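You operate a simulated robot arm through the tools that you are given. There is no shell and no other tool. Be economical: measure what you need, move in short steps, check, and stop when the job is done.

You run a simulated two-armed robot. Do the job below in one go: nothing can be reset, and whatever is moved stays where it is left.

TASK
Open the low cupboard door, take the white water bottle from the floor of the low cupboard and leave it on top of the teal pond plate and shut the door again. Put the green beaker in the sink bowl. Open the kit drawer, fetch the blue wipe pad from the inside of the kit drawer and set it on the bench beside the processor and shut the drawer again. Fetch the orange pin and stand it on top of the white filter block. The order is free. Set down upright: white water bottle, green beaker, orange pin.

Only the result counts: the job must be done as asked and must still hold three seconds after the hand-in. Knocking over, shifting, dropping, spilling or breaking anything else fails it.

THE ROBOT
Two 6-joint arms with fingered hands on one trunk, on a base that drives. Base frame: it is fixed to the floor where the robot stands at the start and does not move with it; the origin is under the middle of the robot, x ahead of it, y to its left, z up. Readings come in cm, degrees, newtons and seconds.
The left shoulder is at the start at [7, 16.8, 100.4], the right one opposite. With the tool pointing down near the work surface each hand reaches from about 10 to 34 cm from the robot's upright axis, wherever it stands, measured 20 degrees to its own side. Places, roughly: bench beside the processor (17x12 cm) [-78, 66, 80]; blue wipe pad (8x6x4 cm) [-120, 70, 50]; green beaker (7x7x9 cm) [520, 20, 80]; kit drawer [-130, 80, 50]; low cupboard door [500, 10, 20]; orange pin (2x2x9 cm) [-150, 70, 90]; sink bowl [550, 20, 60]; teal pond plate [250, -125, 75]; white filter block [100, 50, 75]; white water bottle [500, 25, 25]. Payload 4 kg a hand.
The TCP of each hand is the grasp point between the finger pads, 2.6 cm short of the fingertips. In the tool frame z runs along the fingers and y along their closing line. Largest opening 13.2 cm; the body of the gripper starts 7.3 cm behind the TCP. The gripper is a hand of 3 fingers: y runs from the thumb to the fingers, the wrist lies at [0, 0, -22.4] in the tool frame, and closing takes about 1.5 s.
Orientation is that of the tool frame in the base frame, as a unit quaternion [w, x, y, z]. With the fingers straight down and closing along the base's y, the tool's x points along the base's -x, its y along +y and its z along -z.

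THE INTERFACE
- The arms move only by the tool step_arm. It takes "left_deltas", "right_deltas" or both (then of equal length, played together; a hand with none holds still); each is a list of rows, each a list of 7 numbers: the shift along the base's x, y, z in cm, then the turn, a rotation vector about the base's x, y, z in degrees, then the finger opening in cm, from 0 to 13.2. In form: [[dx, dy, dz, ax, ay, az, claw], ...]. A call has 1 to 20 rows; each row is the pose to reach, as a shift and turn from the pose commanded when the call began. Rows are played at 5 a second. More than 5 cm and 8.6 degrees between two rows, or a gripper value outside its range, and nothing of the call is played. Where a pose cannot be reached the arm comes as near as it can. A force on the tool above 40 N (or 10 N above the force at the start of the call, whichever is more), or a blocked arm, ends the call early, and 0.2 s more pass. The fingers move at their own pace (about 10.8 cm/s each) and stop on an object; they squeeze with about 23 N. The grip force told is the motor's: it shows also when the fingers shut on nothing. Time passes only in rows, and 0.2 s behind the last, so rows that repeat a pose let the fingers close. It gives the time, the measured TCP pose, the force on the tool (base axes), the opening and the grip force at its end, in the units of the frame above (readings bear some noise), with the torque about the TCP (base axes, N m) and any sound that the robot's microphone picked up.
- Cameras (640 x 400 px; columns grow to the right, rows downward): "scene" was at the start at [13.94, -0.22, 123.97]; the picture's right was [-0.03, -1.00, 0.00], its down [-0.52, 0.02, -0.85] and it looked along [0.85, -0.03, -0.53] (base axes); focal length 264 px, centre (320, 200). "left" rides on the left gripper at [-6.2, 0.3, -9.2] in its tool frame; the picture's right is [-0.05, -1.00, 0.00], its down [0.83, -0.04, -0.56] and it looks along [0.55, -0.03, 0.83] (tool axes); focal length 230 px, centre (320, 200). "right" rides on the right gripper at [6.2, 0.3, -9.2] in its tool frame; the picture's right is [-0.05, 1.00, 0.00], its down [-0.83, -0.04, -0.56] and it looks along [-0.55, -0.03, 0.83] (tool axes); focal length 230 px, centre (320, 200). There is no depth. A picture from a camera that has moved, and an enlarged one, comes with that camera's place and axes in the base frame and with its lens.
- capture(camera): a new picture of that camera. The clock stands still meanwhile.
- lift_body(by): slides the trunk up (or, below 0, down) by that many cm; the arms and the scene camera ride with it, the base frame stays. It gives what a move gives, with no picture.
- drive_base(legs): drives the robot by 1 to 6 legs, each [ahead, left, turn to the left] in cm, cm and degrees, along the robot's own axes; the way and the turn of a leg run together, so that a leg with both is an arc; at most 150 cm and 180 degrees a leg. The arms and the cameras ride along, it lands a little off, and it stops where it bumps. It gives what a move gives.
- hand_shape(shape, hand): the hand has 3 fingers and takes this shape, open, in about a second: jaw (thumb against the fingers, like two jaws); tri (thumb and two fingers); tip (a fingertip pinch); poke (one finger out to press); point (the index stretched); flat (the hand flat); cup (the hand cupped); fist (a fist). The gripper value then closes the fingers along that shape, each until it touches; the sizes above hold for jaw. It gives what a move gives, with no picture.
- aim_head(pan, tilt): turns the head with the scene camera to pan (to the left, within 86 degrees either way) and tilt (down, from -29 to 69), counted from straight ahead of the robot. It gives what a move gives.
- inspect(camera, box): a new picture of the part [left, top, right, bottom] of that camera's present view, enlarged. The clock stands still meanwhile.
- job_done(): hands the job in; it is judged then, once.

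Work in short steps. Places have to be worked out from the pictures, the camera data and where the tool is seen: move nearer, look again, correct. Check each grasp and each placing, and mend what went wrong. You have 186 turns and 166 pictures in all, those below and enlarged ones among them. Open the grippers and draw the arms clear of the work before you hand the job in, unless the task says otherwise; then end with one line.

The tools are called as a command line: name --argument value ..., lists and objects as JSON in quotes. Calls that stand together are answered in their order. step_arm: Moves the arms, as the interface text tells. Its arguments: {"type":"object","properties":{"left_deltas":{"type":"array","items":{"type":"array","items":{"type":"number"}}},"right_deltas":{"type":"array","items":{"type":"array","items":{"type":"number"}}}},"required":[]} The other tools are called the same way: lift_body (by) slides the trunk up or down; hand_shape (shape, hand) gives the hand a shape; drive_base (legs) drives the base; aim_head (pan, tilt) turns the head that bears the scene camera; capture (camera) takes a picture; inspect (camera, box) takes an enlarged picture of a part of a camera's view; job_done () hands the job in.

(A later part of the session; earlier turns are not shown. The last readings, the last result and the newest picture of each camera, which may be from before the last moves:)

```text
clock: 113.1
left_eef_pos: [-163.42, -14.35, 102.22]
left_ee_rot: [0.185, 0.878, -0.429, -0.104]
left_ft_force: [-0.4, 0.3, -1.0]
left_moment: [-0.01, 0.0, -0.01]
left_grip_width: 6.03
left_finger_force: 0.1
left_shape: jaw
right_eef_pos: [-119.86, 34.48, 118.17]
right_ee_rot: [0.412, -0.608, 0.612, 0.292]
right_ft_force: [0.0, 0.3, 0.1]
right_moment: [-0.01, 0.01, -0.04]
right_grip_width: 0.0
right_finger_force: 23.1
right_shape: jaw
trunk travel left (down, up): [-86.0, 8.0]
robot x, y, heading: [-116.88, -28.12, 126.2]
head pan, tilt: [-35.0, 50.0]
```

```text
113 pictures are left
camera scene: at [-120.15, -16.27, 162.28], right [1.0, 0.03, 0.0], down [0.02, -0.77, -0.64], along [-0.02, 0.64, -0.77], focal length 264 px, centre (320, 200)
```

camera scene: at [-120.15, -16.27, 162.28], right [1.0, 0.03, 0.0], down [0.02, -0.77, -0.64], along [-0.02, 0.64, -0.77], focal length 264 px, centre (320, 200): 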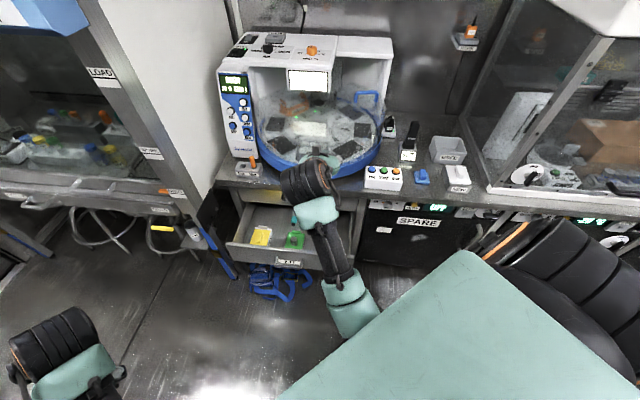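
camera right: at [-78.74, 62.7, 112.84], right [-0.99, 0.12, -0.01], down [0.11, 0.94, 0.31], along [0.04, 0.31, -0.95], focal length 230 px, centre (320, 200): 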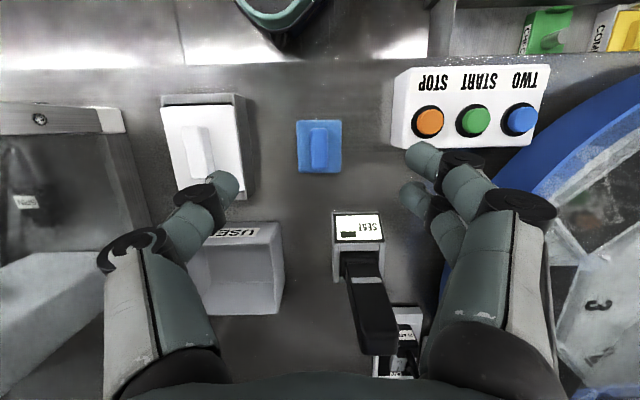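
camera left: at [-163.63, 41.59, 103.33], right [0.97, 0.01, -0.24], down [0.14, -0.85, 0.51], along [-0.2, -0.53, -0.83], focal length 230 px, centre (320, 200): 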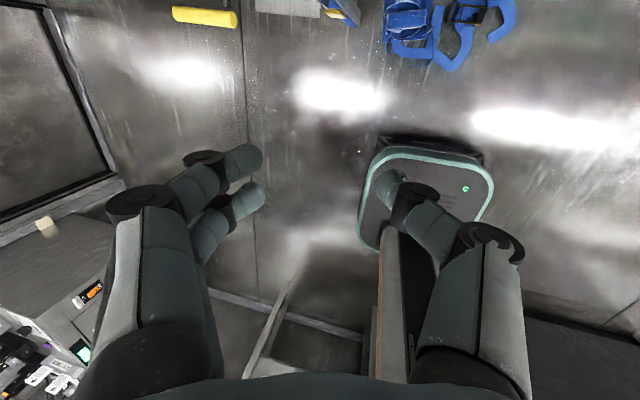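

The hand is pointing forward ~30° down with closed fingers, good enough for pushing. I back off 8 cm, then lower to drawer-front height.

drive_base --legs '[[-6.1, 5.2, 0]]'

lift_body --by -40

lift_body --by -23.5

capture --camera "scene"

```text
clock: 114.3
left_eef_pos: [-164.01, -21.81, 102.2]
left_ee_rot: [0.184, 0.878, -0.429, -0.106]
left_ft_force: [-0.2, -0.3, 0.4]
left_moment: [0.07, -0.03, -0.03]
left_grip_width: 6.02
left_finger_force: 0.3
left_shape: jaw
right_eef_pos: [-120.47, 26.95, 118.44]
right_ee_rot: [0.415, -0.607, 0.611, 0.293]
right_ft_force: [0.6, -0.1, 0.2]
right_moment: [-0.01, 0.02, -0.01]
right_grip_width: 0.0
right_finger_force: 22.9
right_shape: jaw
trunk travel left (down, up): [-86.0, 8.0]
robot x, y, heading: [-117.21, -35.26, 126.3]
head pan, tilt: [-35.0, 50.0]
stopped in leg 1: the robot was blocked; the commanded pose is now the measured one
```

```text
clock: 118.1
left_eef_pos: [-163.83, -21.2, 62.19]
left_ee_rot: [0.185, 0.878, -0.43, -0.104]
left_ft_force: [0.3, -0.1, 0.0]
left_moment: [-0.01, -0.02, 0.03]
left_grip_width: 6.06
left_finger_force: 0.2
left_shape: jaw
right_eef_pos: [-120.38, 27.7, 78.0]
right_ee_rot: [0.412, -0.609, 0.612, 0.292]
right_ft_force: [-0.5, 0.5, 0.4]
right_moment: [0.02, 0.0, 0.01]
right_grip_width: 0.01
right_finger_force: 22.9
right_shape: jaw
trunk travel left (down, up): [-46.0, 48.0]
robot x, y, heading: [-117.21, -35.11, 126.7]
head pan, tilt: [-35.0, 50.0]
```

```text
clock: 120.6
left_eef_pos: [-163.96, -21.19, 38.67]
left_ee_rot: [0.186, 0.877, -0.43, -0.104]
left_ft_force: [-0.2, -0.1, 0.1]
left_moment: [0.01, -0.05, 0.02]
left_grip_width: 6.03
left_finger_force: 0.1
left_shape: jaw
right_eef_pos: [-120.31, 27.68, 54.5]
right_ee_rot: [0.412, -0.608, 0.613, 0.292]
right_ft_force: [0.7, -0.1, 0.1]
right_moment: [-0.04, 0.01, 0.01]
right_grip_width: 0.0
right_finger_force: 23.0
right_shape: jaw
trunk travel left (down, up): [-22.5, 71.5]
robot x, y, heading: [-117.36, -34.94, 126.4]
head pan, tilt: [-35.0, 50.0]
```

```text
112 pictures are left
camera scene: at [-120.59, -23.11, 98.78], right [1.0, 0.02, 0.0], down [0.02, -0.77, -0.64], along [-0.02, 0.64, -0.77], focal length 264 px, centre (320, 200)
```

scene: 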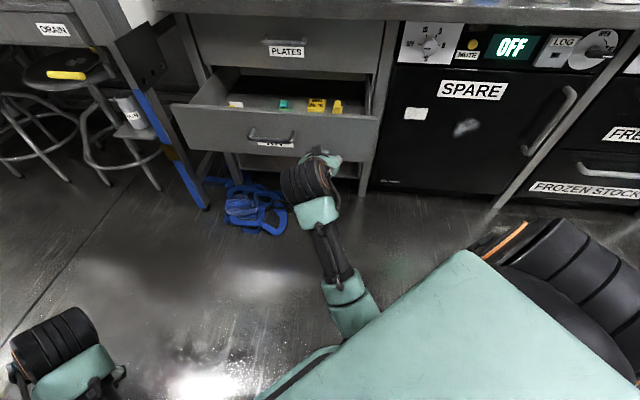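

I push the drawer in by driving along the bench normal.

drive_base --legs '[[26, -21.9, 0]]'

capture --camera "scene"

```text
clock: 122.9
left_eef_pos: [-161.7, 12.37, 38.62]
left_ee_rot: [0.185, 0.878, -0.428, -0.104]
left_ft_force: [0.2, 0.1, 0.1]
left_moment: [-0.02, 0.01, -0.01]
left_grip_width: 6.03
left_finger_force: 0.0
left_shape: jaw
right_eef_pos: [-118.34, 61.2, 54.31]
right_ee_rot: [0.407, -0.611, 0.614, 0.289]
right_ft_force: [-2.9, -12.9, 1.9]
right_moment: [0.13, -0.07, -0.12]
right_grip_width: 0.01
right_finger_force: 22.4
right_shape: jaw
trunk travel left (down, up): [-22.5, 71.5]
robot x, y, heading: [-115.21, -1.36, 126.7]
head pan, tilt: [-35.0, 50.0]
stopped in leg 1: the force on the tool passed its limit at 51 N (the readings are from after the stop); the commanded pose is now the measured one
```

```text
111 pictures are left
camera scene: at [-118.37, 10.48, 98.8], right [1.0, 0.03, 0.0], down [0.02, -0.76, -0.64], along [-0.02, 0.64, -0.77], focal length 264 px, centre (320, 200)
```

scene: 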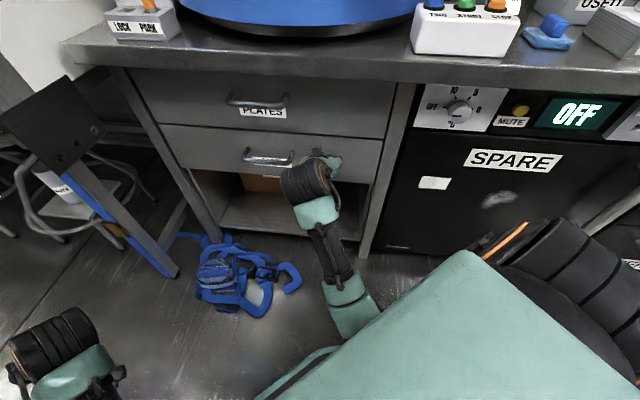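

It stopped against resistance; the drawer looks shut. I back off and check that it is flush.

drive_base --legs '[[-9, 7.6, 0]]'

inspect --camera "scene" --box '[160, 50, 420, 212]'

```text
clock: 124.2
left_eef_pos: [-162.32, 0.79, 38.61]
left_ee_rot: [0.184, 0.879, -0.428, -0.104]
left_ft_force: [-0.4, -0.5, -0.3]
left_moment: [-0.01, 0.0, 0.0]
left_grip_width: 6.02
left_finger_force: 0.1
left_shape: jaw
right_eef_pos: [-118.92, 49.58, 54.15]
right_ee_rot: [0.406, -0.612, 0.614, 0.288]
right_ft_force: [-0.4, 0.1, -0.8]
right_moment: [0.0, 0.01, 0.01]
right_grip_width: 0.0
right_finger_force: 22.7
right_shape: jaw
trunk travel left (down, up): [-22.5, 71.5]
robot x, y, heading: [-116.04, -12.75, 126.4]
head pan, tilt: [-35.0, 50.0]
```

```text
2.46 times, centred on (290, 131) of scene
camera zoom: at [-119.04, -1.07, 98.78], right [1.0, 0.03, 0.0], down [0.02, -0.77, -0.64], along [-0.02, 0.64, -0.77], focal length 649 px, centre (394, 370)
```

zoom: 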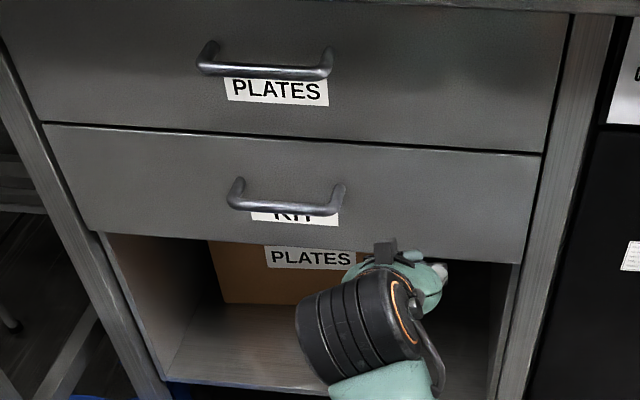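

The drawer is flush. Now the orange pin: I raise the trunk and turn the right hand back to pointing down.

lift_body --by 40

lift_body --by 23

step_arm --right_deltas '[[-0.6, -0.6, -1.5, -7.1, 2.5, -2.2, 4], [-1.2, -1.2, -3, -14.1, 5, -4.5, 4], [-1.9, -1.9, -4.5, -21.2, 7.6, -6.8, 4], [-2.5, -2.5, -6, -28.2, 10.1, -9, 4], [-3.1, -3.1, -7.5, -35.3, 12.6, -11.2, 4], [-3.7, -3.7, -9, -42.4, 15.2, -13.5, 4], [-4.4, -4.4, -10.5, -49.4, 17.7, -15.8, 4], [-5, -5, -12, -56.5, 20.2, -18, 4], [-5, -5, -12, -56.5, 20.2, -18, 4]]'

capture --camera "scene"

```text
clock: 128.0
left_eef_pos: [-162.36, 0.67, 78.54]
left_ee_rot: [0.186, 0.878, -0.429, -0.104]
left_ft_force: [0.3, 0.1, 0.2]
left_moment: [0.0, -0.02, 0.02]
left_grip_width: 6.02
left_finger_force: 0.0
left_shape: jaw
right_eef_pos: [-118.94, 49.59, 94.14]
right_ee_rot: [0.407, -0.612, 0.615, 0.287]
right_ft_force: [0.3, -1.2, -0.2]
right_moment: [-0.03, -0.01, 0.0]
right_grip_width: 0.0
right_finger_force: 23.1
right_shape: jaw
trunk travel left (down, up): [-62.5, 31.5]
robot x, y, heading: [-115.68, -12.83, 126.4]
head pan, tilt: [-35.0, 50.0]
```

```text
clock: 130.4
left_eef_pos: [-162.29, 0.76, 101.63]
left_ee_rot: [0.186, 0.878, -0.428, -0.104]
left_ft_force: [-0.8, -0.1, -0.3]
left_moment: [0.01, 0.02, 0.01]
left_grip_width: 6.04
left_finger_force: 0.0
left_shape: jaw
right_eef_pos: [-118.94, 49.54, 117.22]
right_ee_rot: [0.406, -0.612, 0.614, 0.288]
right_ft_force: [-0.1, -0.1, 0.2]
right_moment: [0.02, 0.02, 0.01]
right_grip_width: 0.0
right_finger_force: 23.5
right_shape: jaw
trunk travel left (down, up): [-85.5, 8.5]
robot x, y, heading: [-115.92, -12.81, 126.5]
head pan, tilt: [-35.0, 50.0]
```

```text
clock: 132.4
left_eef_pos: [-162.34, 0.73, 101.67]
left_ee_rot: [0.184, 0.879, -0.428, -0.105]
left_ft_force: [0.4, 0.5, 0.0]
left_moment: [0.0, 0.01, 0.0]
left_grip_width: 6.04
left_finger_force: 0.0
left_shape: jaw
right_eef_pos: [-124.6, 46.51, 101.71]
right_ee_rot: [0.0, -0.573, 0.82, 0.001]
right_ft_force: [-0.1, 0.0, 0.0]
right_moment: [-0.01, 0.01, -0.01]
right_grip_width: 3.94
right_finger_force: 0.0
right_shape: jaw
right hand out of reach, approached as far as the arm can: row 6, 7, 8, 9
trunk travel left (down, up): [-85.5, 8.5]
robot x, y, heading: [-115.6, -12.8, 126.5]
head pan, tilt: [-35.0, 50.0]
```

```text
109 pictures are left
camera scene: at [-119.06, -1.09, 161.78], right [1.0, 0.03, 0.0], down [0.02, -0.77, -0.64], along [-0.02, 0.64, -0.77], focal length 264 px, centre (320, 200)
```

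scene: 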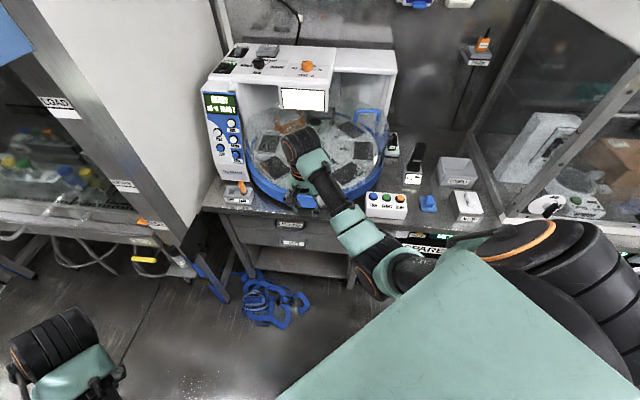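

I drive so the right hand comes just in front of the pin, at height 101, and look.

drive_base --legs '[[24.5, 14.4, 0]]'

capture --camera "right"

```text
clock: 134.4
left_eef_pos: [-188.18, 11.73, 101.65]
left_ee_rot: [0.187, 0.878, -0.428, -0.104]
left_ft_force: [0.7, 0.0, 0.7]
left_moment: [0.02, 0.03, -0.02]
left_grip_width: 6.04
left_finger_force: 0.1
left_shape: jaw
right_eef_pos: [-150.23, 57.29, 101.81]
right_ee_rot: [0.0, -0.573, 0.82, 0.001]
right_ft_force: [0.2, 0.0, 0.3]
right_moment: [0.01, 0.03, 0.01]
right_grip_width: 3.99
right_finger_force: 0.1
right_shape: jaw
trunk travel left (down, up): [-85.5, 8.5]
robot x, y, heading: [-141.87, -1.77, 126.7]
head pan, tilt: [-35.0, 50.0]
```

```text
108 pictures are left
camera right: at [-152.76, 51.6, 110.95], right [-0.92, 0.39, 0.0], down [0.33, 0.76, 0.56], along [0.22, 0.51, -0.83], focal length 230 px, centre (320, 200)
```

right: 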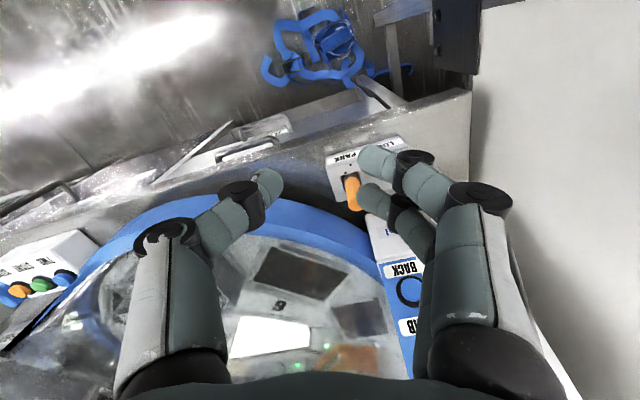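

The pin is at about (-150.5, 66.7), top near z 90. I drive the hand directly above it.

drive_base --legs '[[7.7, -5.4, 0]]'

capture --camera "right"

```text
clock: 135.5
left_eef_pos: [-188.73, 20.67, 101.65]
left_ee_rot: [0.185, 0.878, -0.428, -0.105]
left_ft_force: [-0.2, 0.1, 0.0]
left_moment: [0.0, 0.0, -0.02]
left_grip_width: 6.04
left_finger_force: 0.1
left_shape: jaw
right_eef_pos: [-150.75, 66.43, 101.95]
right_ee_rot: [0.002, -0.573, 0.819, 0.001]
right_ft_force: [0.8, -0.4, -0.5]
right_moment: [0.0, -0.04, -0.03]
right_grip_width: 3.96
right_finger_force: 0.0
right_shape: jaw
trunk travel left (down, up): [-85.5, 8.5]
robot x, y, heading: [-141.82, 7.63, 126.6]
head pan, tilt: [-35.0, 50.0]
```

```text
107 pictures are left
camera right: at [-153.17, 60.68, 111.07], right [-0.92, 0.39, 0.0], down [0.33, 0.76, 0.56], along [0.22, 0.51, -0.83], focal length 230 px, centre (320, 200)
```

right: 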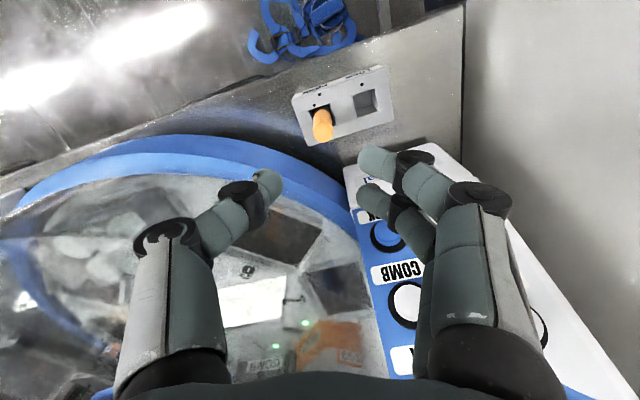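

Well aligned. I open to 5 cm and lower by the trunk, then check.

step_arm --right_deltas '[[0, 0, 0, 0, 0, 0, 5], [0, 0, 0, 0, 0, 0, 5]]'

lift_body --by -9

capture --camera "right"

```text
clock: 136.1
left_eef_pos: [-188.67, 20.92, 101.71]
left_ee_rot: [0.186, 0.878, -0.428, -0.105]
left_ft_force: [0.4, 0.6, 0.3]
left_moment: [-0.01, -0.02, 0.0]
left_grip_width: 6.02
left_finger_force: 0.0
left_shape: jaw
right_eef_pos: [-150.7, 66.64, 101.66]
right_ee_rot: [0.0, -0.573, 0.819, 0.002]
right_ft_force: [0.2, -0.2, -0.8]
right_moment: [0.02, -0.01, 0.01]
right_grip_width: 4.94
right_finger_force: 0.0
right_shape: jaw
trunk travel left (down, up): [-85.5, 8.5]
robot x, y, heading: [-142.09, 7.2, 126.3]
head pan, tilt: [-35.0, 50.0]
```

```text
clock: 137.4
left_eef_pos: [-188.76, 21.09, 92.59]
left_ee_rot: [0.187, 0.878, -0.428, -0.104]
left_ft_force: [0.2, 0.6, 0.9]
left_moment: [-0.01, 0.01, 0.03]
left_grip_width: 6.01
left_finger_force: 0.1
left_shape: jaw
right_eef_pos: [-150.7, 66.68, 92.73]
right_ee_rot: [0.001, -0.573, 0.819, 0.001]
right_ft_force: [0.0, -0.3, -0.3]
right_moment: [0.0, 0.01, 0.01]
right_grip_width: 4.97
right_finger_force: 0.0
right_shape: jaw
trunk travel left (down, up): [-76.5, 17.5]
robot x, y, heading: [-142.23, 7.27, 126.5]
head pan, tilt: [-35.0, 50.0]
```

```text
106 pictures are left
camera right: at [-153.2, 60.98, 101.91], right [-0.92, 0.39, 0.0], down [0.33, 0.76, 0.56], along [0.22, 0.51, -0.83], focal length 230 px, centre (320, 200)
```

right: 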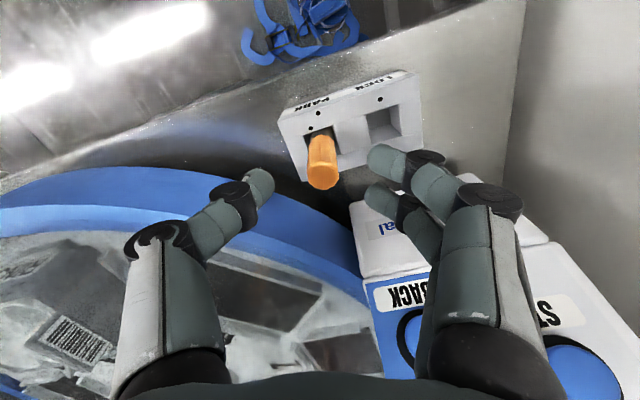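

Pin axis about (-151.2,66); top ≈ z 92. I correct by half a cm and lower 4 cm.

step_arm --right_deltas '[[-0.4, -0.5, -1.5, 0, 0, 0, 5], [-0.4, -0.5, -3, 0, 0, 0, 5], [-0.4, -0.5, -4.2, 0, 0, 0, 5]]'

capture --camera "right"

```text
clock: 138.2
left_eef_pos: [-188.61, 21.1, 92.58]
left_ee_rot: [0.186, 0.878, -0.428, -0.103]
left_ft_force: [-0.5, 0.1, 0.0]
left_moment: [0.01, -0.01, 0.0]
left_grip_width: 6.04
left_finger_force: 0.1
left_shape: jaw
right_eef_pos: [-151.18, 66.32, 88.49]
right_ee_rot: [0.002, -0.573, 0.819, 0.0]
right_ft_force: [0.3, 0.2, 1.3]
right_moment: [-0.03, 0.02, -0.01]
right_grip_width: 4.96
right_finger_force: 0.1
right_shape: jaw
trunk travel left (down, up): [-76.5, 17.5]
robot x, y, heading: [-141.78, 7.43, 126.5]
head pan, tilt: [-35.0, 50.0]
```

```text
105 pictures are left
camera right: at [-153.6, 60.51, 97.68], right [-0.92, 0.39, 0.0], down [0.33, 0.76, 0.56], along [0.22, 0.51, -0.83], focal length 230 px, centre (320, 200)
```

right: 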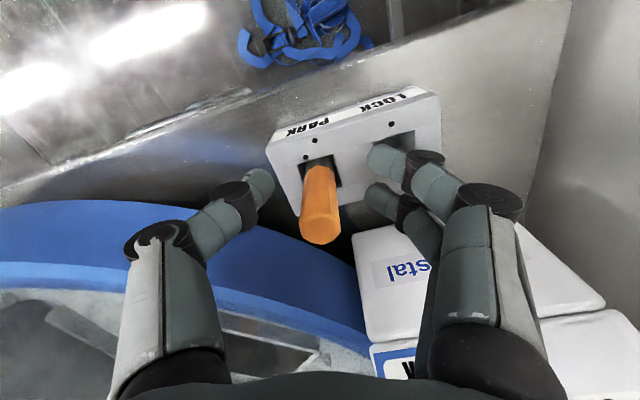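

Pin centred between the fingers; I close and lift a little.

step_arm --right_deltas '[[0, 0, 0, 0, 0, 0, 3], [0, 0, 0, 0, 0, 0, 1], [0, 0, 0, 0, 0, 0, 0.5], [0, 0, 0, 0, 0, 0, 0.5], [0, 0, 0, 0, 0, 0, 0.5], [0, 0, 0, 0, 0, 0, 0.5], [0, 0, 0, 0, 0, 0, 0.5]]'

lift_body --by 12

capture --camera "right"

```text
clock: 139.8
left_eef_pos: [-188.72, 21.01, 92.74]
left_ee_rot: [0.185, 0.878, -0.428, -0.104]
left_ft_force: [0.3, -0.4, 0.4]
left_moment: [0.01, 0.0, 0.01]
left_grip_width: 6.03
left_finger_force: 0.0
left_shape: jaw
right_eef_pos: [-151.14, 66.22, 88.36]
right_ee_rot: [0.0, -0.573, 0.82, 0.001]
right_ft_force: [-0.1, -0.3, -1.3]
right_moment: [0.02, -0.01, -0.02]
right_grip_width: 0.29
right_finger_force: 23.0
right_shape: jaw
trunk travel left (down, up): [-76.5, 17.5]
robot x, y, heading: [-142.12, 7.64, 126.5]
head pan, tilt: [-35.0, 50.0]
```

```text
clock: 141.3
left_eef_pos: [-188.61, 20.88, 104.63]
left_ee_rot: [0.186, 0.879, -0.428, -0.103]
left_ft_force: [0.4, 0.4, 0.0]
left_moment: [0.02, 0.0, -0.01]
left_grip_width: 6.03
left_finger_force: 0.1
left_shape: jaw
right_eef_pos: [-151.24, 66.26, 100.5]
right_ee_rot: [0.001, -0.573, 0.819, 0.0]
right_ft_force: [0.5, -0.5, -0.3]
right_moment: [0.0, 0.0, 0.02]
right_grip_width: 0.28
right_finger_force: 22.9
right_shape: jaw
trunk travel left (down, up): [-88.5, 5.5]
robot x, y, heading: [-141.63, 7.58, 126.4]
head pan, tilt: [-35.0, 50.0]
```

```text
104 pictures are left
camera right: at [-153.6, 60.52, 109.68], right [-0.92, 0.39, 0.0], down [0.33, 0.76, 0.56], along [0.22, 0.51, -0.83], focal length 230 px, centre (320, 200)
```

right: 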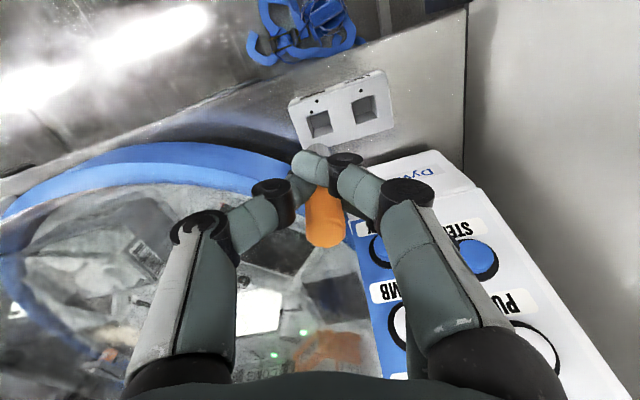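

The pin is held upright. I back away, turn to face the bench, and drive right along the aisle toward the white filter block.

drive_base --legs '[[-22.5, 16.6, 0], [0, 0, -40], [0, -100, 0], [0, -80, 0]]'

aim_head --pan 0 --tilt 40

capture --camera "scene"

```text
clock: 153.7
left_eef_pos: [9.93, 10.46, 104.59]
left_ee_rot: [-0.14, -0.682, 0.699, 0.16]
left_ft_force: [0.1, -0.3, 0.1]
left_moment: [0.0, 0.02, 0.02]
left_grip_width: 6.03
left_finger_force: 0.1
left_shape: jaw
right_eef_pos: [67.61, 21.7, 100.5]
right_ee_rot: [0.001, -0.264, 0.965, 0.0]
right_ft_force: [-0.2, 0.0, -0.9]
right_moment: [0.01, 0.01, -0.01]
right_grip_width: 0.29
right_finger_force: 22.6
right_shape: jaw
trunk travel left (down, up): [-88.5, 5.5]
robot x, y, heading: [37.48, -29.89, 87.1]
head pan, tilt: [-35.0, 50.0]
```

```text
clock: 154.7
left_eef_pos: [9.89, 10.41, 104.72]
left_ee_rot: [-0.139, -0.682, 0.7, 0.16]
left_ft_force: [-0.6, -0.3, 1.0]
left_moment: [0.05, 0.0, 0.01]
left_grip_width: 6.01
left_finger_force: 0.1
left_shape: jaw
right_eef_pos: [67.6, 21.64, 100.57]
right_ee_rot: [0.0, -0.264, 0.965, 0.0]
right_ft_force: [0.4, -0.8, -0.7]
right_moment: [-0.01, 0.04, -0.01]
right_grip_width: 0.29
right_finger_force: 22.9
right_shape: jaw
trunk travel left (down, up): [-88.5, 5.5]
robot x, y, heading: [37.28, -29.83, 87.2]
head pan, tilt: [0.0, 40.0]
```

```text
103 pictures are left
camera scene: at [37.99, -16.05, 166.19], right [1.0, -0.05, 0.0], down [-0.03, -0.64, -0.77], along [0.04, 0.76, -0.64], focal length 264 px, centre (320, 200)
```

scene: 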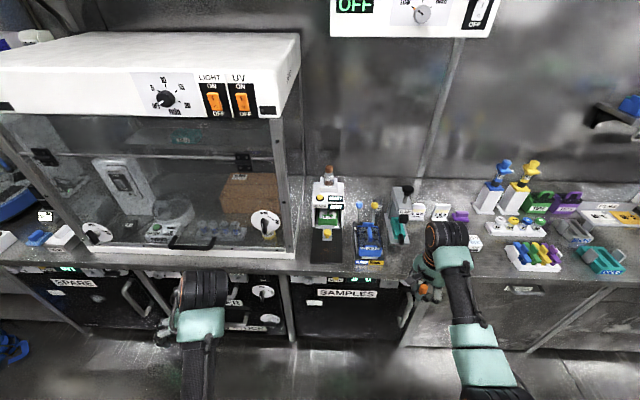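

The block should appear near column 465, just behind the hand. I zoom there.

inspect --camera "scene" --box '[380, 170, 620, 320]'

capture --camera "right"

```text
2.67 times, centred on (500, 245) of scene
camera zoom: at [37.99, -16.05, 166.19], right [1.0, -0.05, 0.0], down [-0.03, -0.64, -0.77], along [0.04, 0.76, -0.64], focal length 704 px, centre (-160, 80)
```

zoom: 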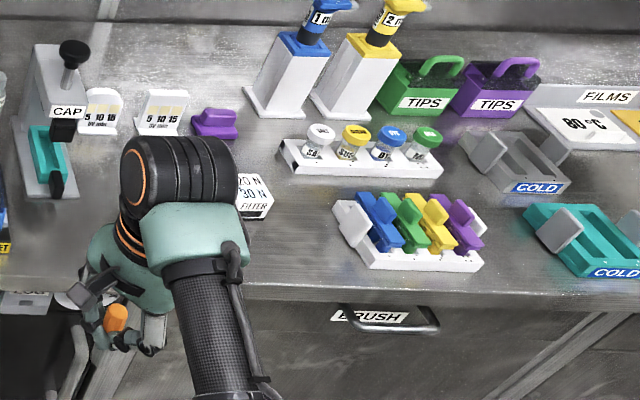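

```text
101 pictures are left
camera right: at [62.12, 18.71, 109.69], right [-0.46, 0.89, 0.0], down [0.74, 0.39, 0.56], along [0.49, 0.26, -0.83], focal length 230 px, centre (320, 200)
```

right: 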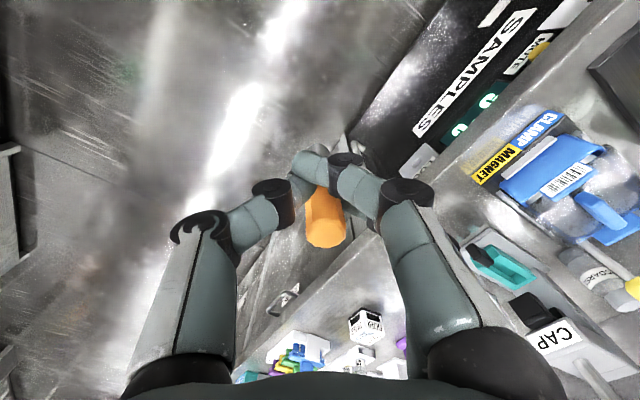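

The FILTER block is seen near (113,61). I drive right and yaw the hand back to face the bench, then look again.

drive_base --legs '[[0, -46, 0]]'

step_arm --right_deltas '[[0, 0, 0, 0, 0, 8, 0.5], [0, 0, 0, 0, 0, 16, 0.5], [0, 0, 0, 0, 0, 24, 0.5], [0, 0, 0, 0, 0, 32, 0.5], [0, 0, 0, 0, 0, 40, 0.5], [0, 0, 0, 0, 0, 48, 0.5], [0, 0, 0, 0, 0, 55, 0.5], [0, 0, 0, 0, 0, 55, 0.5]]'

capture --camera "right"

capture --camera "scene"

```text
clock: 157.5
left_eef_pos: [55.21, 8.17, 104.7]
left_ee_rot: [-0.139, -0.684, 0.698, 0.159]
left_ft_force: [0.7, 0.3, -0.2]
left_moment: [0.0, -0.02, 0.02]
left_grip_width: 6.04
left_finger_force: 0.1
left_shape: jaw
right_eef_pos: [112.92, 19.62, 100.63]
right_ee_rot: [0.001, -0.266, 0.964, 0.0]
right_ft_force: [0.1, 0.4, -0.7]
right_moment: [-0.01, -0.05, 0.01]
right_grip_width: 0.28
right_finger_force: 23.7
right_shape: jaw
trunk travel left (down, up): [-88.5, 5.5]
robot x, y, heading: [83.09, -32.18, 87.4]
head pan, tilt: [0.0, 40.0]
```

```text
clock: 159.3
left_eef_pos: [55.43, 8.1, 104.54]
left_ee_rot: [-0.14, -0.684, 0.698, 0.16]
left_ft_force: [-0.3, -0.1, -0.9]
left_moment: [0.02, 0.02, 0.0]
left_grip_width: 6.01
left_finger_force: 0.0
left_shape: jaw
right_eef_pos: [113.16, 19.62, 100.5]
right_ee_rot: [-0.001, -0.682, 0.731, 0.001]
right_ft_force: [-0.7, -0.2, -1.6]
right_moment: [-0.02, 0.0, -0.04]
right_grip_width: 0.28
right_finger_force: 22.7
right_shape: jaw
trunk travel left (down, up): [-88.5, 5.5]
robot x, y, heading: [83.08, -31.49, 87.5]
head pan, tilt: [0.0, 40.0]
```

```text
100 pictures are left
camera right: at [112.29, 13.45, 109.68], right [-0.99, 0.12, 0.0], down [0.1, 0.82, 0.56], along [0.07, 0.55, -0.83], focal length 230 px, centre (320, 200)
```

right: 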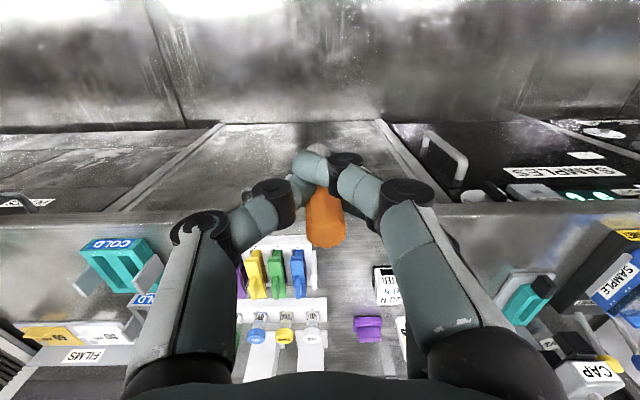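

```text
99 pictures are left
camera scene: at [83.62, -18.21, 166.19], right [1.0, -0.04, 0.0], down [-0.03, -0.64, -0.77], along [0.03, 0.77, -0.64], focal length 264 px, centre (320, 200)
```

scene: 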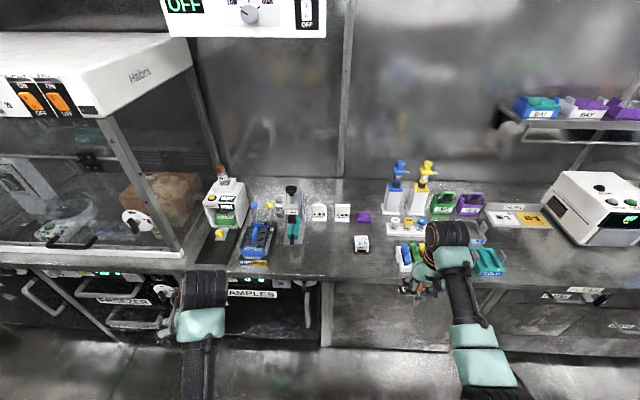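

The block is at about (104,56). I drive so the hand comes ~10 cm short of it and look again.

drive_base --legs '[[26.6, 10.7, 0]]'

capture --camera "right"

capture --camera "scene"

```text
clock: 161.3
left_eef_pos: [46.09, 35.16, 104.74]
left_ee_rot: [-0.14, -0.684, 0.698, 0.161]
left_ft_force: [0.2, -0.1, -0.4]
left_moment: [0.0, -0.01, -0.01]
left_grip_width: 6.05
left_finger_force: 0.1
left_shape: jaw
right_eef_pos: [103.78, 46.54, 100.52]
right_ee_rot: [0.0, -0.681, 0.732, 0.001]
right_ft_force: [0.7, 0.1, -0.5]
right_moment: [0.03, 0.01, 0.01]
right_grip_width: 0.3
right_finger_force: 23.0
right_shape: jaw
trunk travel left (down, up): [-88.5, 5.5]
robot x, y, heading: [73.75, -4.95, 87.3]
head pan, tilt: [0.0, 40.0]
```

```text
98 pictures are left
camera right: at [102.93, 40.37, 109.74], right [-0.99, 0.12, 0.0], down [0.1, 0.82, 0.56], along [0.07, 0.55, -0.83], focal length 230 px, centre (320, 200)
```

right: 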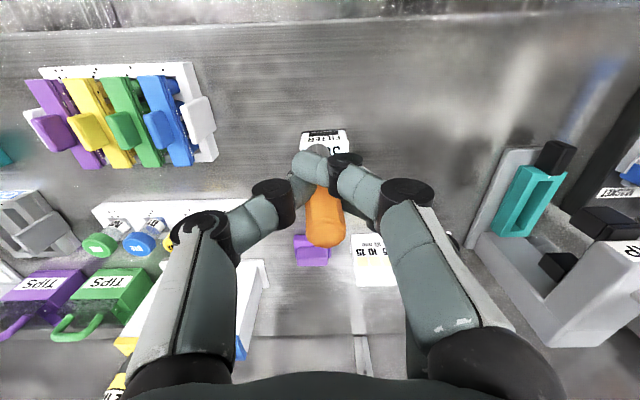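

```text
97 pictures are left
camera scene: at [74.27, 8.67, 166.22], right [1.0, -0.05, 0.0], down [-0.03, -0.64, -0.77], along [0.04, 0.77, -0.64], focal length 264 px, centre (320, 200)
```

scene: 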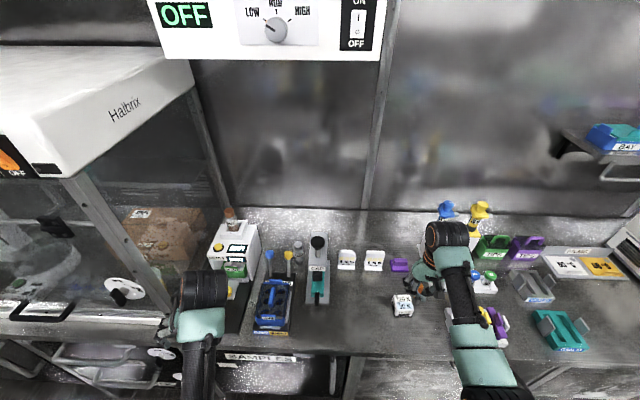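

I zoom the scene view on the block to locate its top precisely.

inspect --camera "scene" --box '[350, 250, 450, 330]'

inspect --camera "right" --box '[270, 100, 390, 270]'

```text
5.00 times, centred on (400, 290) of scene
camera zoom: at [74.27, 8.67, 166.22], right [1.0, -0.05, 0.0], down [-0.03, -0.64, -0.77], along [0.04, 0.77, -0.64], focal length 1319 px, centre (-80, -250)
```

zoom: 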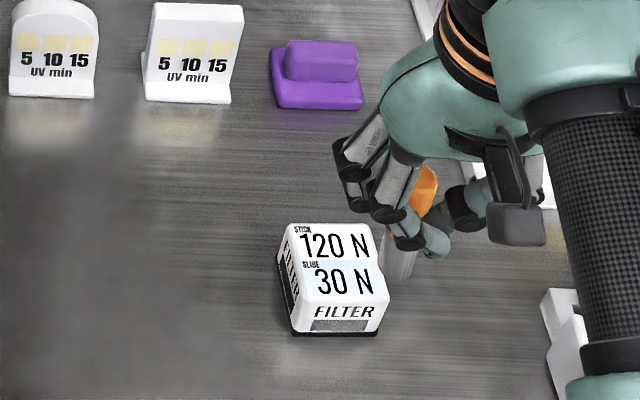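

```text
2.35 times, centred on (330, 185) of right
camera zoom: at [102.93, 40.37, 109.74], right [-0.99, 0.12, 0.0], down [0.1, 0.82, 0.56], along [0.07, 0.55, -0.83], focal length 541 px, centre (296, 235)
```

zoom: 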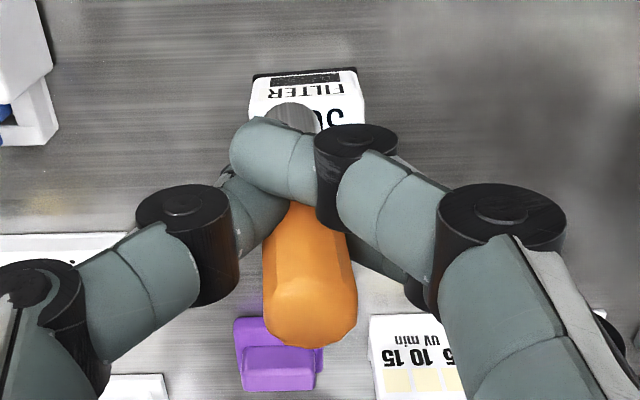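

Block top centre is about (104.1,52.3,85); the pin bottom is ~6 cm below the TCP. I shift over it and lower partway.

step_arm --right_deltas '[[0.1, 2, 0, 0, 0, 0, 0.5], [0.2, 4, 0, 0, 0, 0, 0.5], [0.3, 5.8, 0, 0, 0, 0, 0.5], [0.3, 5.8, 0, 0, 0, 0, 0.5]]'

lift_body --by -6.5

inspect --camera "scene" --box '[350, 240, 470, 340]'

inspect --camera "right" --box '[240, 70, 420, 270]'

```text
clock: 162.3
left_eef_pos: [45.97, 35.16, 104.74]
left_ee_rot: [-0.141, -0.684, 0.697, 0.161]
left_ft_force: [0.4, 0.1, -0.1]
left_moment: [-0.01, 0.01, -0.01]
left_grip_width: 6.02
left_finger_force: 0.0
left_shape: jaw
right_eef_pos: [104.16, 52.51, 100.44]
right_ee_rot: [0.0, -0.68, 0.733, 0.002]
right_ft_force: [-0.5, 0.5, -0.8]
right_moment: [-0.01, -0.01, 0.02]
right_grip_width: 0.28
right_finger_force: 23.1
right_shape: jaw
trunk travel left (down, up): [-88.5, 5.5]
robot x, y, heading: [73.4, -4.58, 87.3]
head pan, tilt: [0.0, 40.0]
```

```text
clock: 163.3
left_eef_pos: [46.07, 35.28, 98.22]
left_ee_rot: [-0.14, -0.684, 0.698, 0.159]
left_ft_force: [0.6, -0.4, 0.0]
left_moment: [-0.02, -0.02, 0.02]
left_grip_width: 6.03
left_finger_force: 0.1
left_shape: jaw
right_eef_pos: [104.0, 52.54, 93.98]
right_ee_rot: [-0.001, -0.681, 0.732, 0.0]
right_ft_force: [-0.3, 0.8, -1.2]
right_moment: [-0.05, 0.0, 0.01]
right_grip_width: 0.3
right_finger_force: 23.2
right_shape: jaw
trunk travel left (down, up): [-82.0, 12.0]
robot x, y, heading: [73.35, -4.5, 87.2]
head pan, tilt: [0.0, 40.0]
```

```text
4.00 times, centred on (410, 290) of scene
camera zoom: at [74.18, 8.92, 159.69], right [1.0, -0.05, 0.0], down [-0.03, -0.64, -0.77], along [0.04, 0.77, -0.64], focal length 1055 px, centre (-40, -160)
```

zoom: 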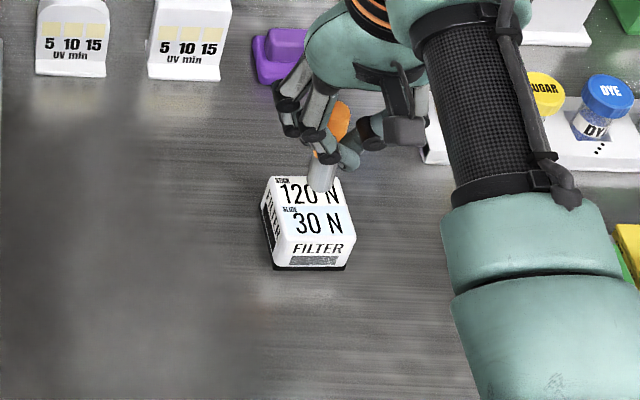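

```text
2.00 times, centred on (330, 170) of right
camera zoom: at [103.19, 46.38, 103.18], right [-0.99, 0.12, 0.0], down [0.1, 0.82, 0.56], along [0.07, 0.55, -0.83], focal length 460 px, centre (300, 260)
```

zoom: 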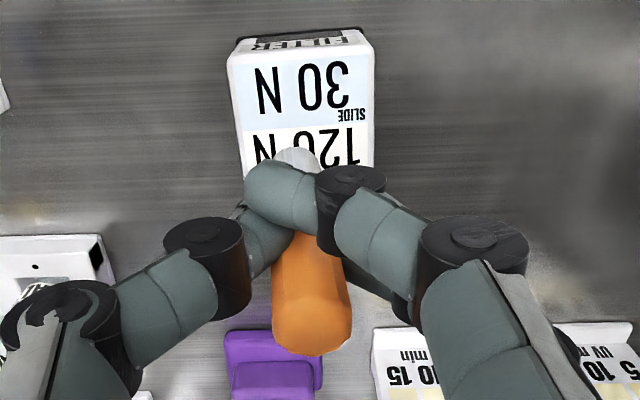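

Both views put the pin bottom within 2 mm of the block centre. I lower slowly.

step_arm --right_deltas '[[-0.1, 0, -0.8, 0, 0, 0, 0.5], [-0.1, 0, -1.6, 0, 0, 0, 0.5], [-0.1, 0, -2.2, 0, 0, 0, 0.5]]'

inspect --camera "scene" --box '[370, 250, 450, 320]'

```text
clock: 164.1
left_eef_pos: [46.06, 35.33, 98.17]
left_ee_rot: [-0.14, -0.683, 0.698, 0.161]
left_ft_force: [0.2, -0.3, 1.0]
left_moment: [0.01, -0.02, 0.02]
left_grip_width: 6.03
left_finger_force: 0.1
left_shape: jaw
right_eef_pos: [103.83, 52.44, 91.63]
right_ee_rot: [-0.002, -0.681, 0.733, 0.0]
right_ft_force: [-0.7, 0.2, -0.5]
right_moment: [-0.02, 0.01, -0.03]
right_grip_width: 0.0
right_finger_force: 22.3
right_shape: jaw
trunk travel left (down, up): [-82.0, 12.0]
robot x, y, heading: [73.4, -4.76, 87.3]
head pan, tilt: [0.0, 40.0]
```

```text
5.71 times, centred on (410, 285) of scene
camera zoom: at [74.17, 8.88, 159.67], right [1.0, -0.05, 0.0], down [-0.03, -0.64, -0.77], along [0.04, 0.77, -0.64], focal length 1508 px, centre (-194, -286)
```

zoom: 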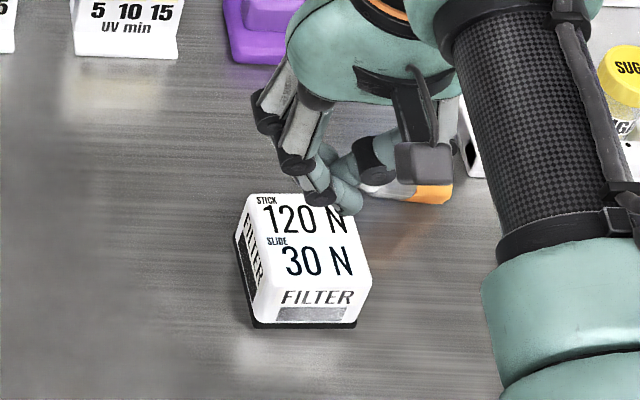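

The pin slipped out and lies on the bench beside the block. I raise the hand to look.

lift_body --by 12

capture --camera "right"

inspect --camera "scene" --box '[370, 250, 470, 330]'

```text
clock: 165.6
left_eef_pos: [46.08, 35.25, 110.27]
left_ee_rot: [-0.139, -0.684, 0.698, 0.16]
left_ft_force: [0.1, 0.7, -0.1]
left_moment: [-0.03, -0.01, 0.01]
left_grip_width: 6.07
left_finger_force: 0.1
left_shape: jaw
right_eef_pos: [103.95, 52.52, 103.73]
right_ee_rot: [-0.001, -0.681, 0.732, 0.001]
right_ft_force: [-1.0, -0.6, -0.5]
right_moment: [0.03, -0.01, -0.04]
right_grip_width: 0.0
right_finger_force: 22.8
right_shape: jaw
trunk travel left (down, up): [-94.0, 0.0]
robot x, y, heading: [73.63, -4.53, 87.3]
head pan, tilt: [0.0, 40.0]
```

```text
91 pictures are left
camera right: at [103.13, 46.39, 112.95], right [-0.99, 0.12, 0.0], down [0.1, 0.82, 0.56], along [0.07, 0.55, -0.83], focal length 230 px, centre (320, 200)
```

right: 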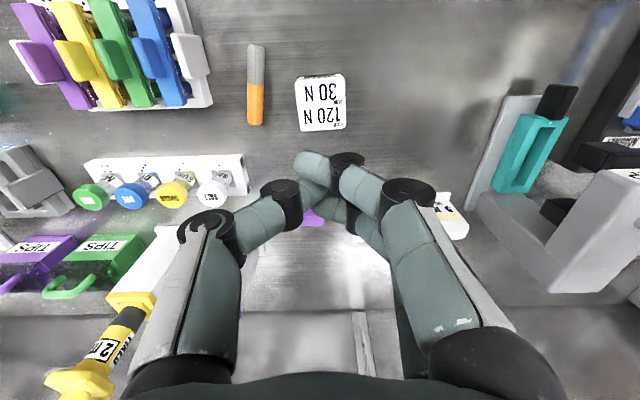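

```text
5.00 times, centred on (420, 290) of scene
camera zoom: at [74.18, 8.93, 171.69], right [1.0, -0.05, 0.0], down [-0.03, -0.64, -0.77], along [0.04, 0.77, -0.64], focal length 1319 px, centre (-180, -250)
```

zoom: 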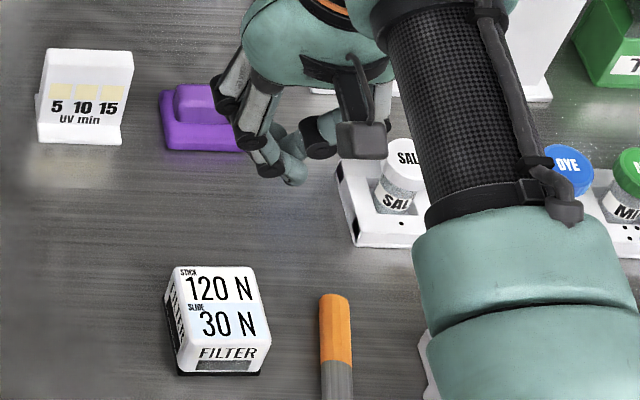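

The pin lies on the bench from about (110.4,45.5) to (113,53.8), orange end away. I will grip it across its axis and later pitch the hand to stand it up. I position above it.

drive_base --legs '[[-0.8, -8.3, 0]]'

step_arm --right_deltas '[[0, 0, 0, 0, 0, -6.6, 4], [0, 0, 0, 0, 0, -13.3, 4], [0, 0, 0, 0, 0, -13.3, 4]]'

lift_body --by -12

capture --camera "right"

inspect --camera "scene" --box '[340, 220, 500, 340]'

```text
clock: 166.7
left_eef_pos: [53.52, 34.21, 109.93]
left_ee_rot: [-0.138, -0.684, 0.699, 0.158]
left_ft_force: [-0.2, 0.7, -0.3]
left_moment: [0.02, -0.06, -0.01]
left_grip_width: 6.03
left_finger_force: 0.0
left_shape: jaw
right_eef_pos: [111.31, 51.48, 103.88]
right_ee_rot: [0.002, -0.681, 0.732, -0.001]
right_ft_force: [-0.9, -0.2, -0.8]
right_moment: [0.01, -0.04, -0.01]
right_grip_width: 0.02
right_finger_force: 23.3
right_shape: jaw
trunk travel left (down, up): [-94.0, 0.0]
robot x, y, heading: [81.68, -6.17, 87.3]
head pan, tilt: [0.0, 40.0]
```

```text
clock: 167.5
left_eef_pos: [54.31, 34.02, 110.08]
left_ee_rot: [-0.141, -0.683, 0.698, 0.162]
left_ft_force: [0.2, 0.5, -0.1]
left_moment: [-0.02, -0.01, -0.01]
left_grip_width: 6.01
left_finger_force: 0.0
left_shape: jaw
right_eef_pos: [112.08, 51.4, 103.74]
right_ee_rot: [-0.001, -0.591, 0.807, 0.001]
right_ft_force: [0.3, 0.1, 0.2]
right_moment: [-0.01, 0.02, 0.03]
right_grip_width: 3.96
right_finger_force: 0.1
right_shape: jaw
trunk travel left (down, up): [-94.0, 0.0]
robot x, y, heading: [81.56, -6.09, 87.5]
head pan, tilt: [0.0, 40.0]
```

```text
clock: 169.0
left_eef_pos: [54.17, 34.15, 98.13]
left_ee_rot: [-0.14, -0.683, 0.698, 0.161]
left_ft_force: [-0.1, 1.2, -1.1]
left_moment: [-0.01, -0.02, 0.02]
left_grip_width: 6.05
left_finger_force: 0.2
left_shape: jaw
right_eef_pos: [112.09, 51.33, 91.77]
right_ee_rot: [0.001, -0.591, 0.806, 0.001]
right_ft_force: [0.1, 0.7, 0.6]
right_moment: [0.01, 0.02, 0.04]
right_grip_width: 3.98
right_finger_force: 0.1
right_shape: jaw
trunk travel left (down, up): [-82.0, 12.0]
robot x, y, heading: [81.67, -5.88, 87.1]
head pan, tilt: [0.0, 40.0]
```

```text
89 pictures are left
camera right: at [109.8, 45.53, 100.98], right [-0.94, 0.35, 0.0], down [0.29, 0.78, 0.56], along [0.19, 0.52, -0.83], focal length 230 px, centre (320, 200)
```

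right: 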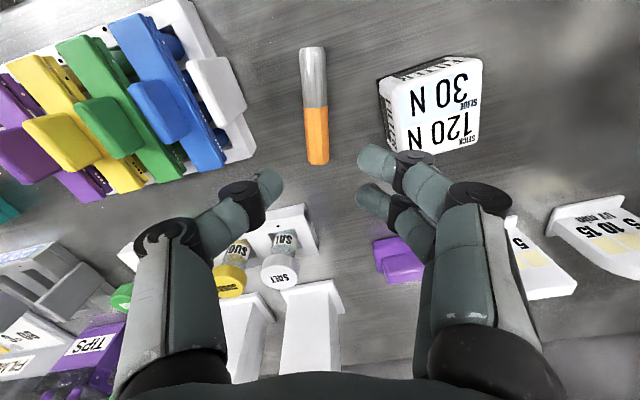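

```text
3.33 times, centred on (420, 280) of scene
camera zoom: at [82.29, 7.72, 159.7], right [1.0, -0.05, 0.0], down [-0.03, -0.64, -0.77], along [0.04, 0.77, -0.64], focal length 879 px, centre (-13, -67)
```

zoom: 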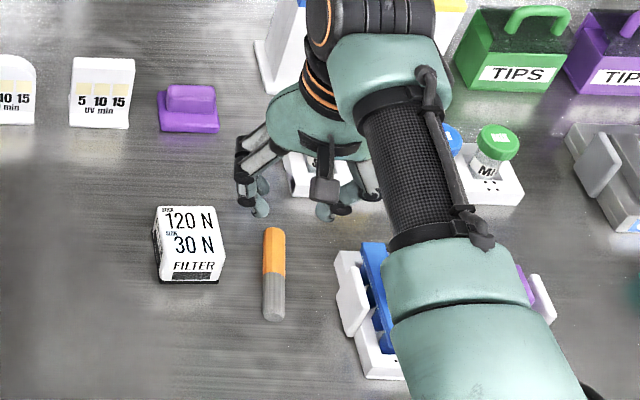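

Pin axis confirmed; the TCP is nearly over it. I lower: trunk 7 cm, then the arm the rest.

lift_body --by -7

step_arm --right_deltas '[[0.2, 0.1, -0.8, 0, 0, 0, 4], [0.2, 0.1, -1.6, 0, 0, 0, 4], [0.2, 0.1, -2.3, 0, 0, 0, 4]]'

capture --camera "right"

```text
clock: 170.1
left_eef_pos: [54.13, 34.08, 91.16]
left_ee_rot: [-0.14, -0.683, 0.698, 0.161]
left_ft_force: [0.4, 0.1, -0.1]
left_moment: [-0.02, 0.0, 0.02]
left_grip_width: 6.04
left_finger_force: 0.1
left_shape: jaw
right_eef_pos: [111.92, 51.42, 84.66]
right_ee_rot: [0.0, -0.591, 0.806, 0.001]
right_ft_force: [-0.3, 0.4, -0.5]
right_moment: [0.02, -0.02, -0.01]
right_grip_width: 3.96
right_finger_force: 0.0
right_shape: jaw
trunk travel left (down, up): [-75.0, 19.0]
robot x, y, heading: [81.86, -6.0, 87.3]
head pan, tilt: [0.0, 40.0]
```

```text
clock: 170.9
left_eef_pos: [54.18, 34.02, 91.08]
left_ee_rot: [-0.139, -0.684, 0.698, 0.161]
left_ft_force: [-0.6, -0.5, -0.5]
left_moment: [0.02, 0.0, -0.01]
left_grip_width: 6.02
left_finger_force: 0.0
left_shape: jaw
right_eef_pos: [112.19, 51.5, 82.7]
right_ee_rot: [0.002, -0.591, 0.806, 0.002]
right_ft_force: [1.1, 0.9, 8.9]
right_moment: [0.01, 0.03, 0.01]
right_grip_width: 4.01
right_finger_force: 0.1
right_shape: jaw
trunk travel left (down, up): [-75.0, 19.0]
robot x, y, heading: [81.56, -5.99, 87.3]
head pan, tilt: [0.0, 40.0]
```

```text
87 pictures are left
camera right: at [110.0, 45.6, 91.86], right [-0.94, 0.35, 0.0], down [0.29, 0.78, 0.56], along [0.19, 0.53, -0.83], focal length 230 px, centre (320, 200)
```

right: 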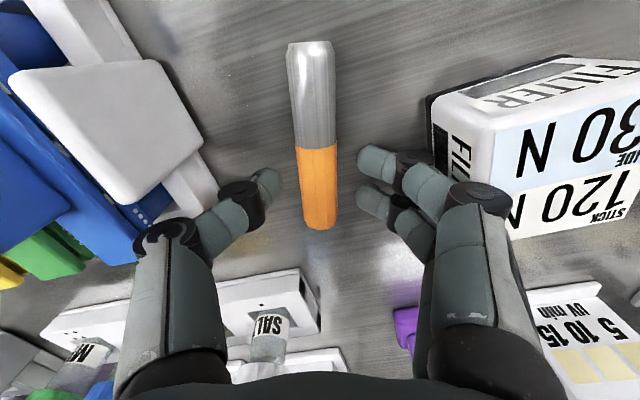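

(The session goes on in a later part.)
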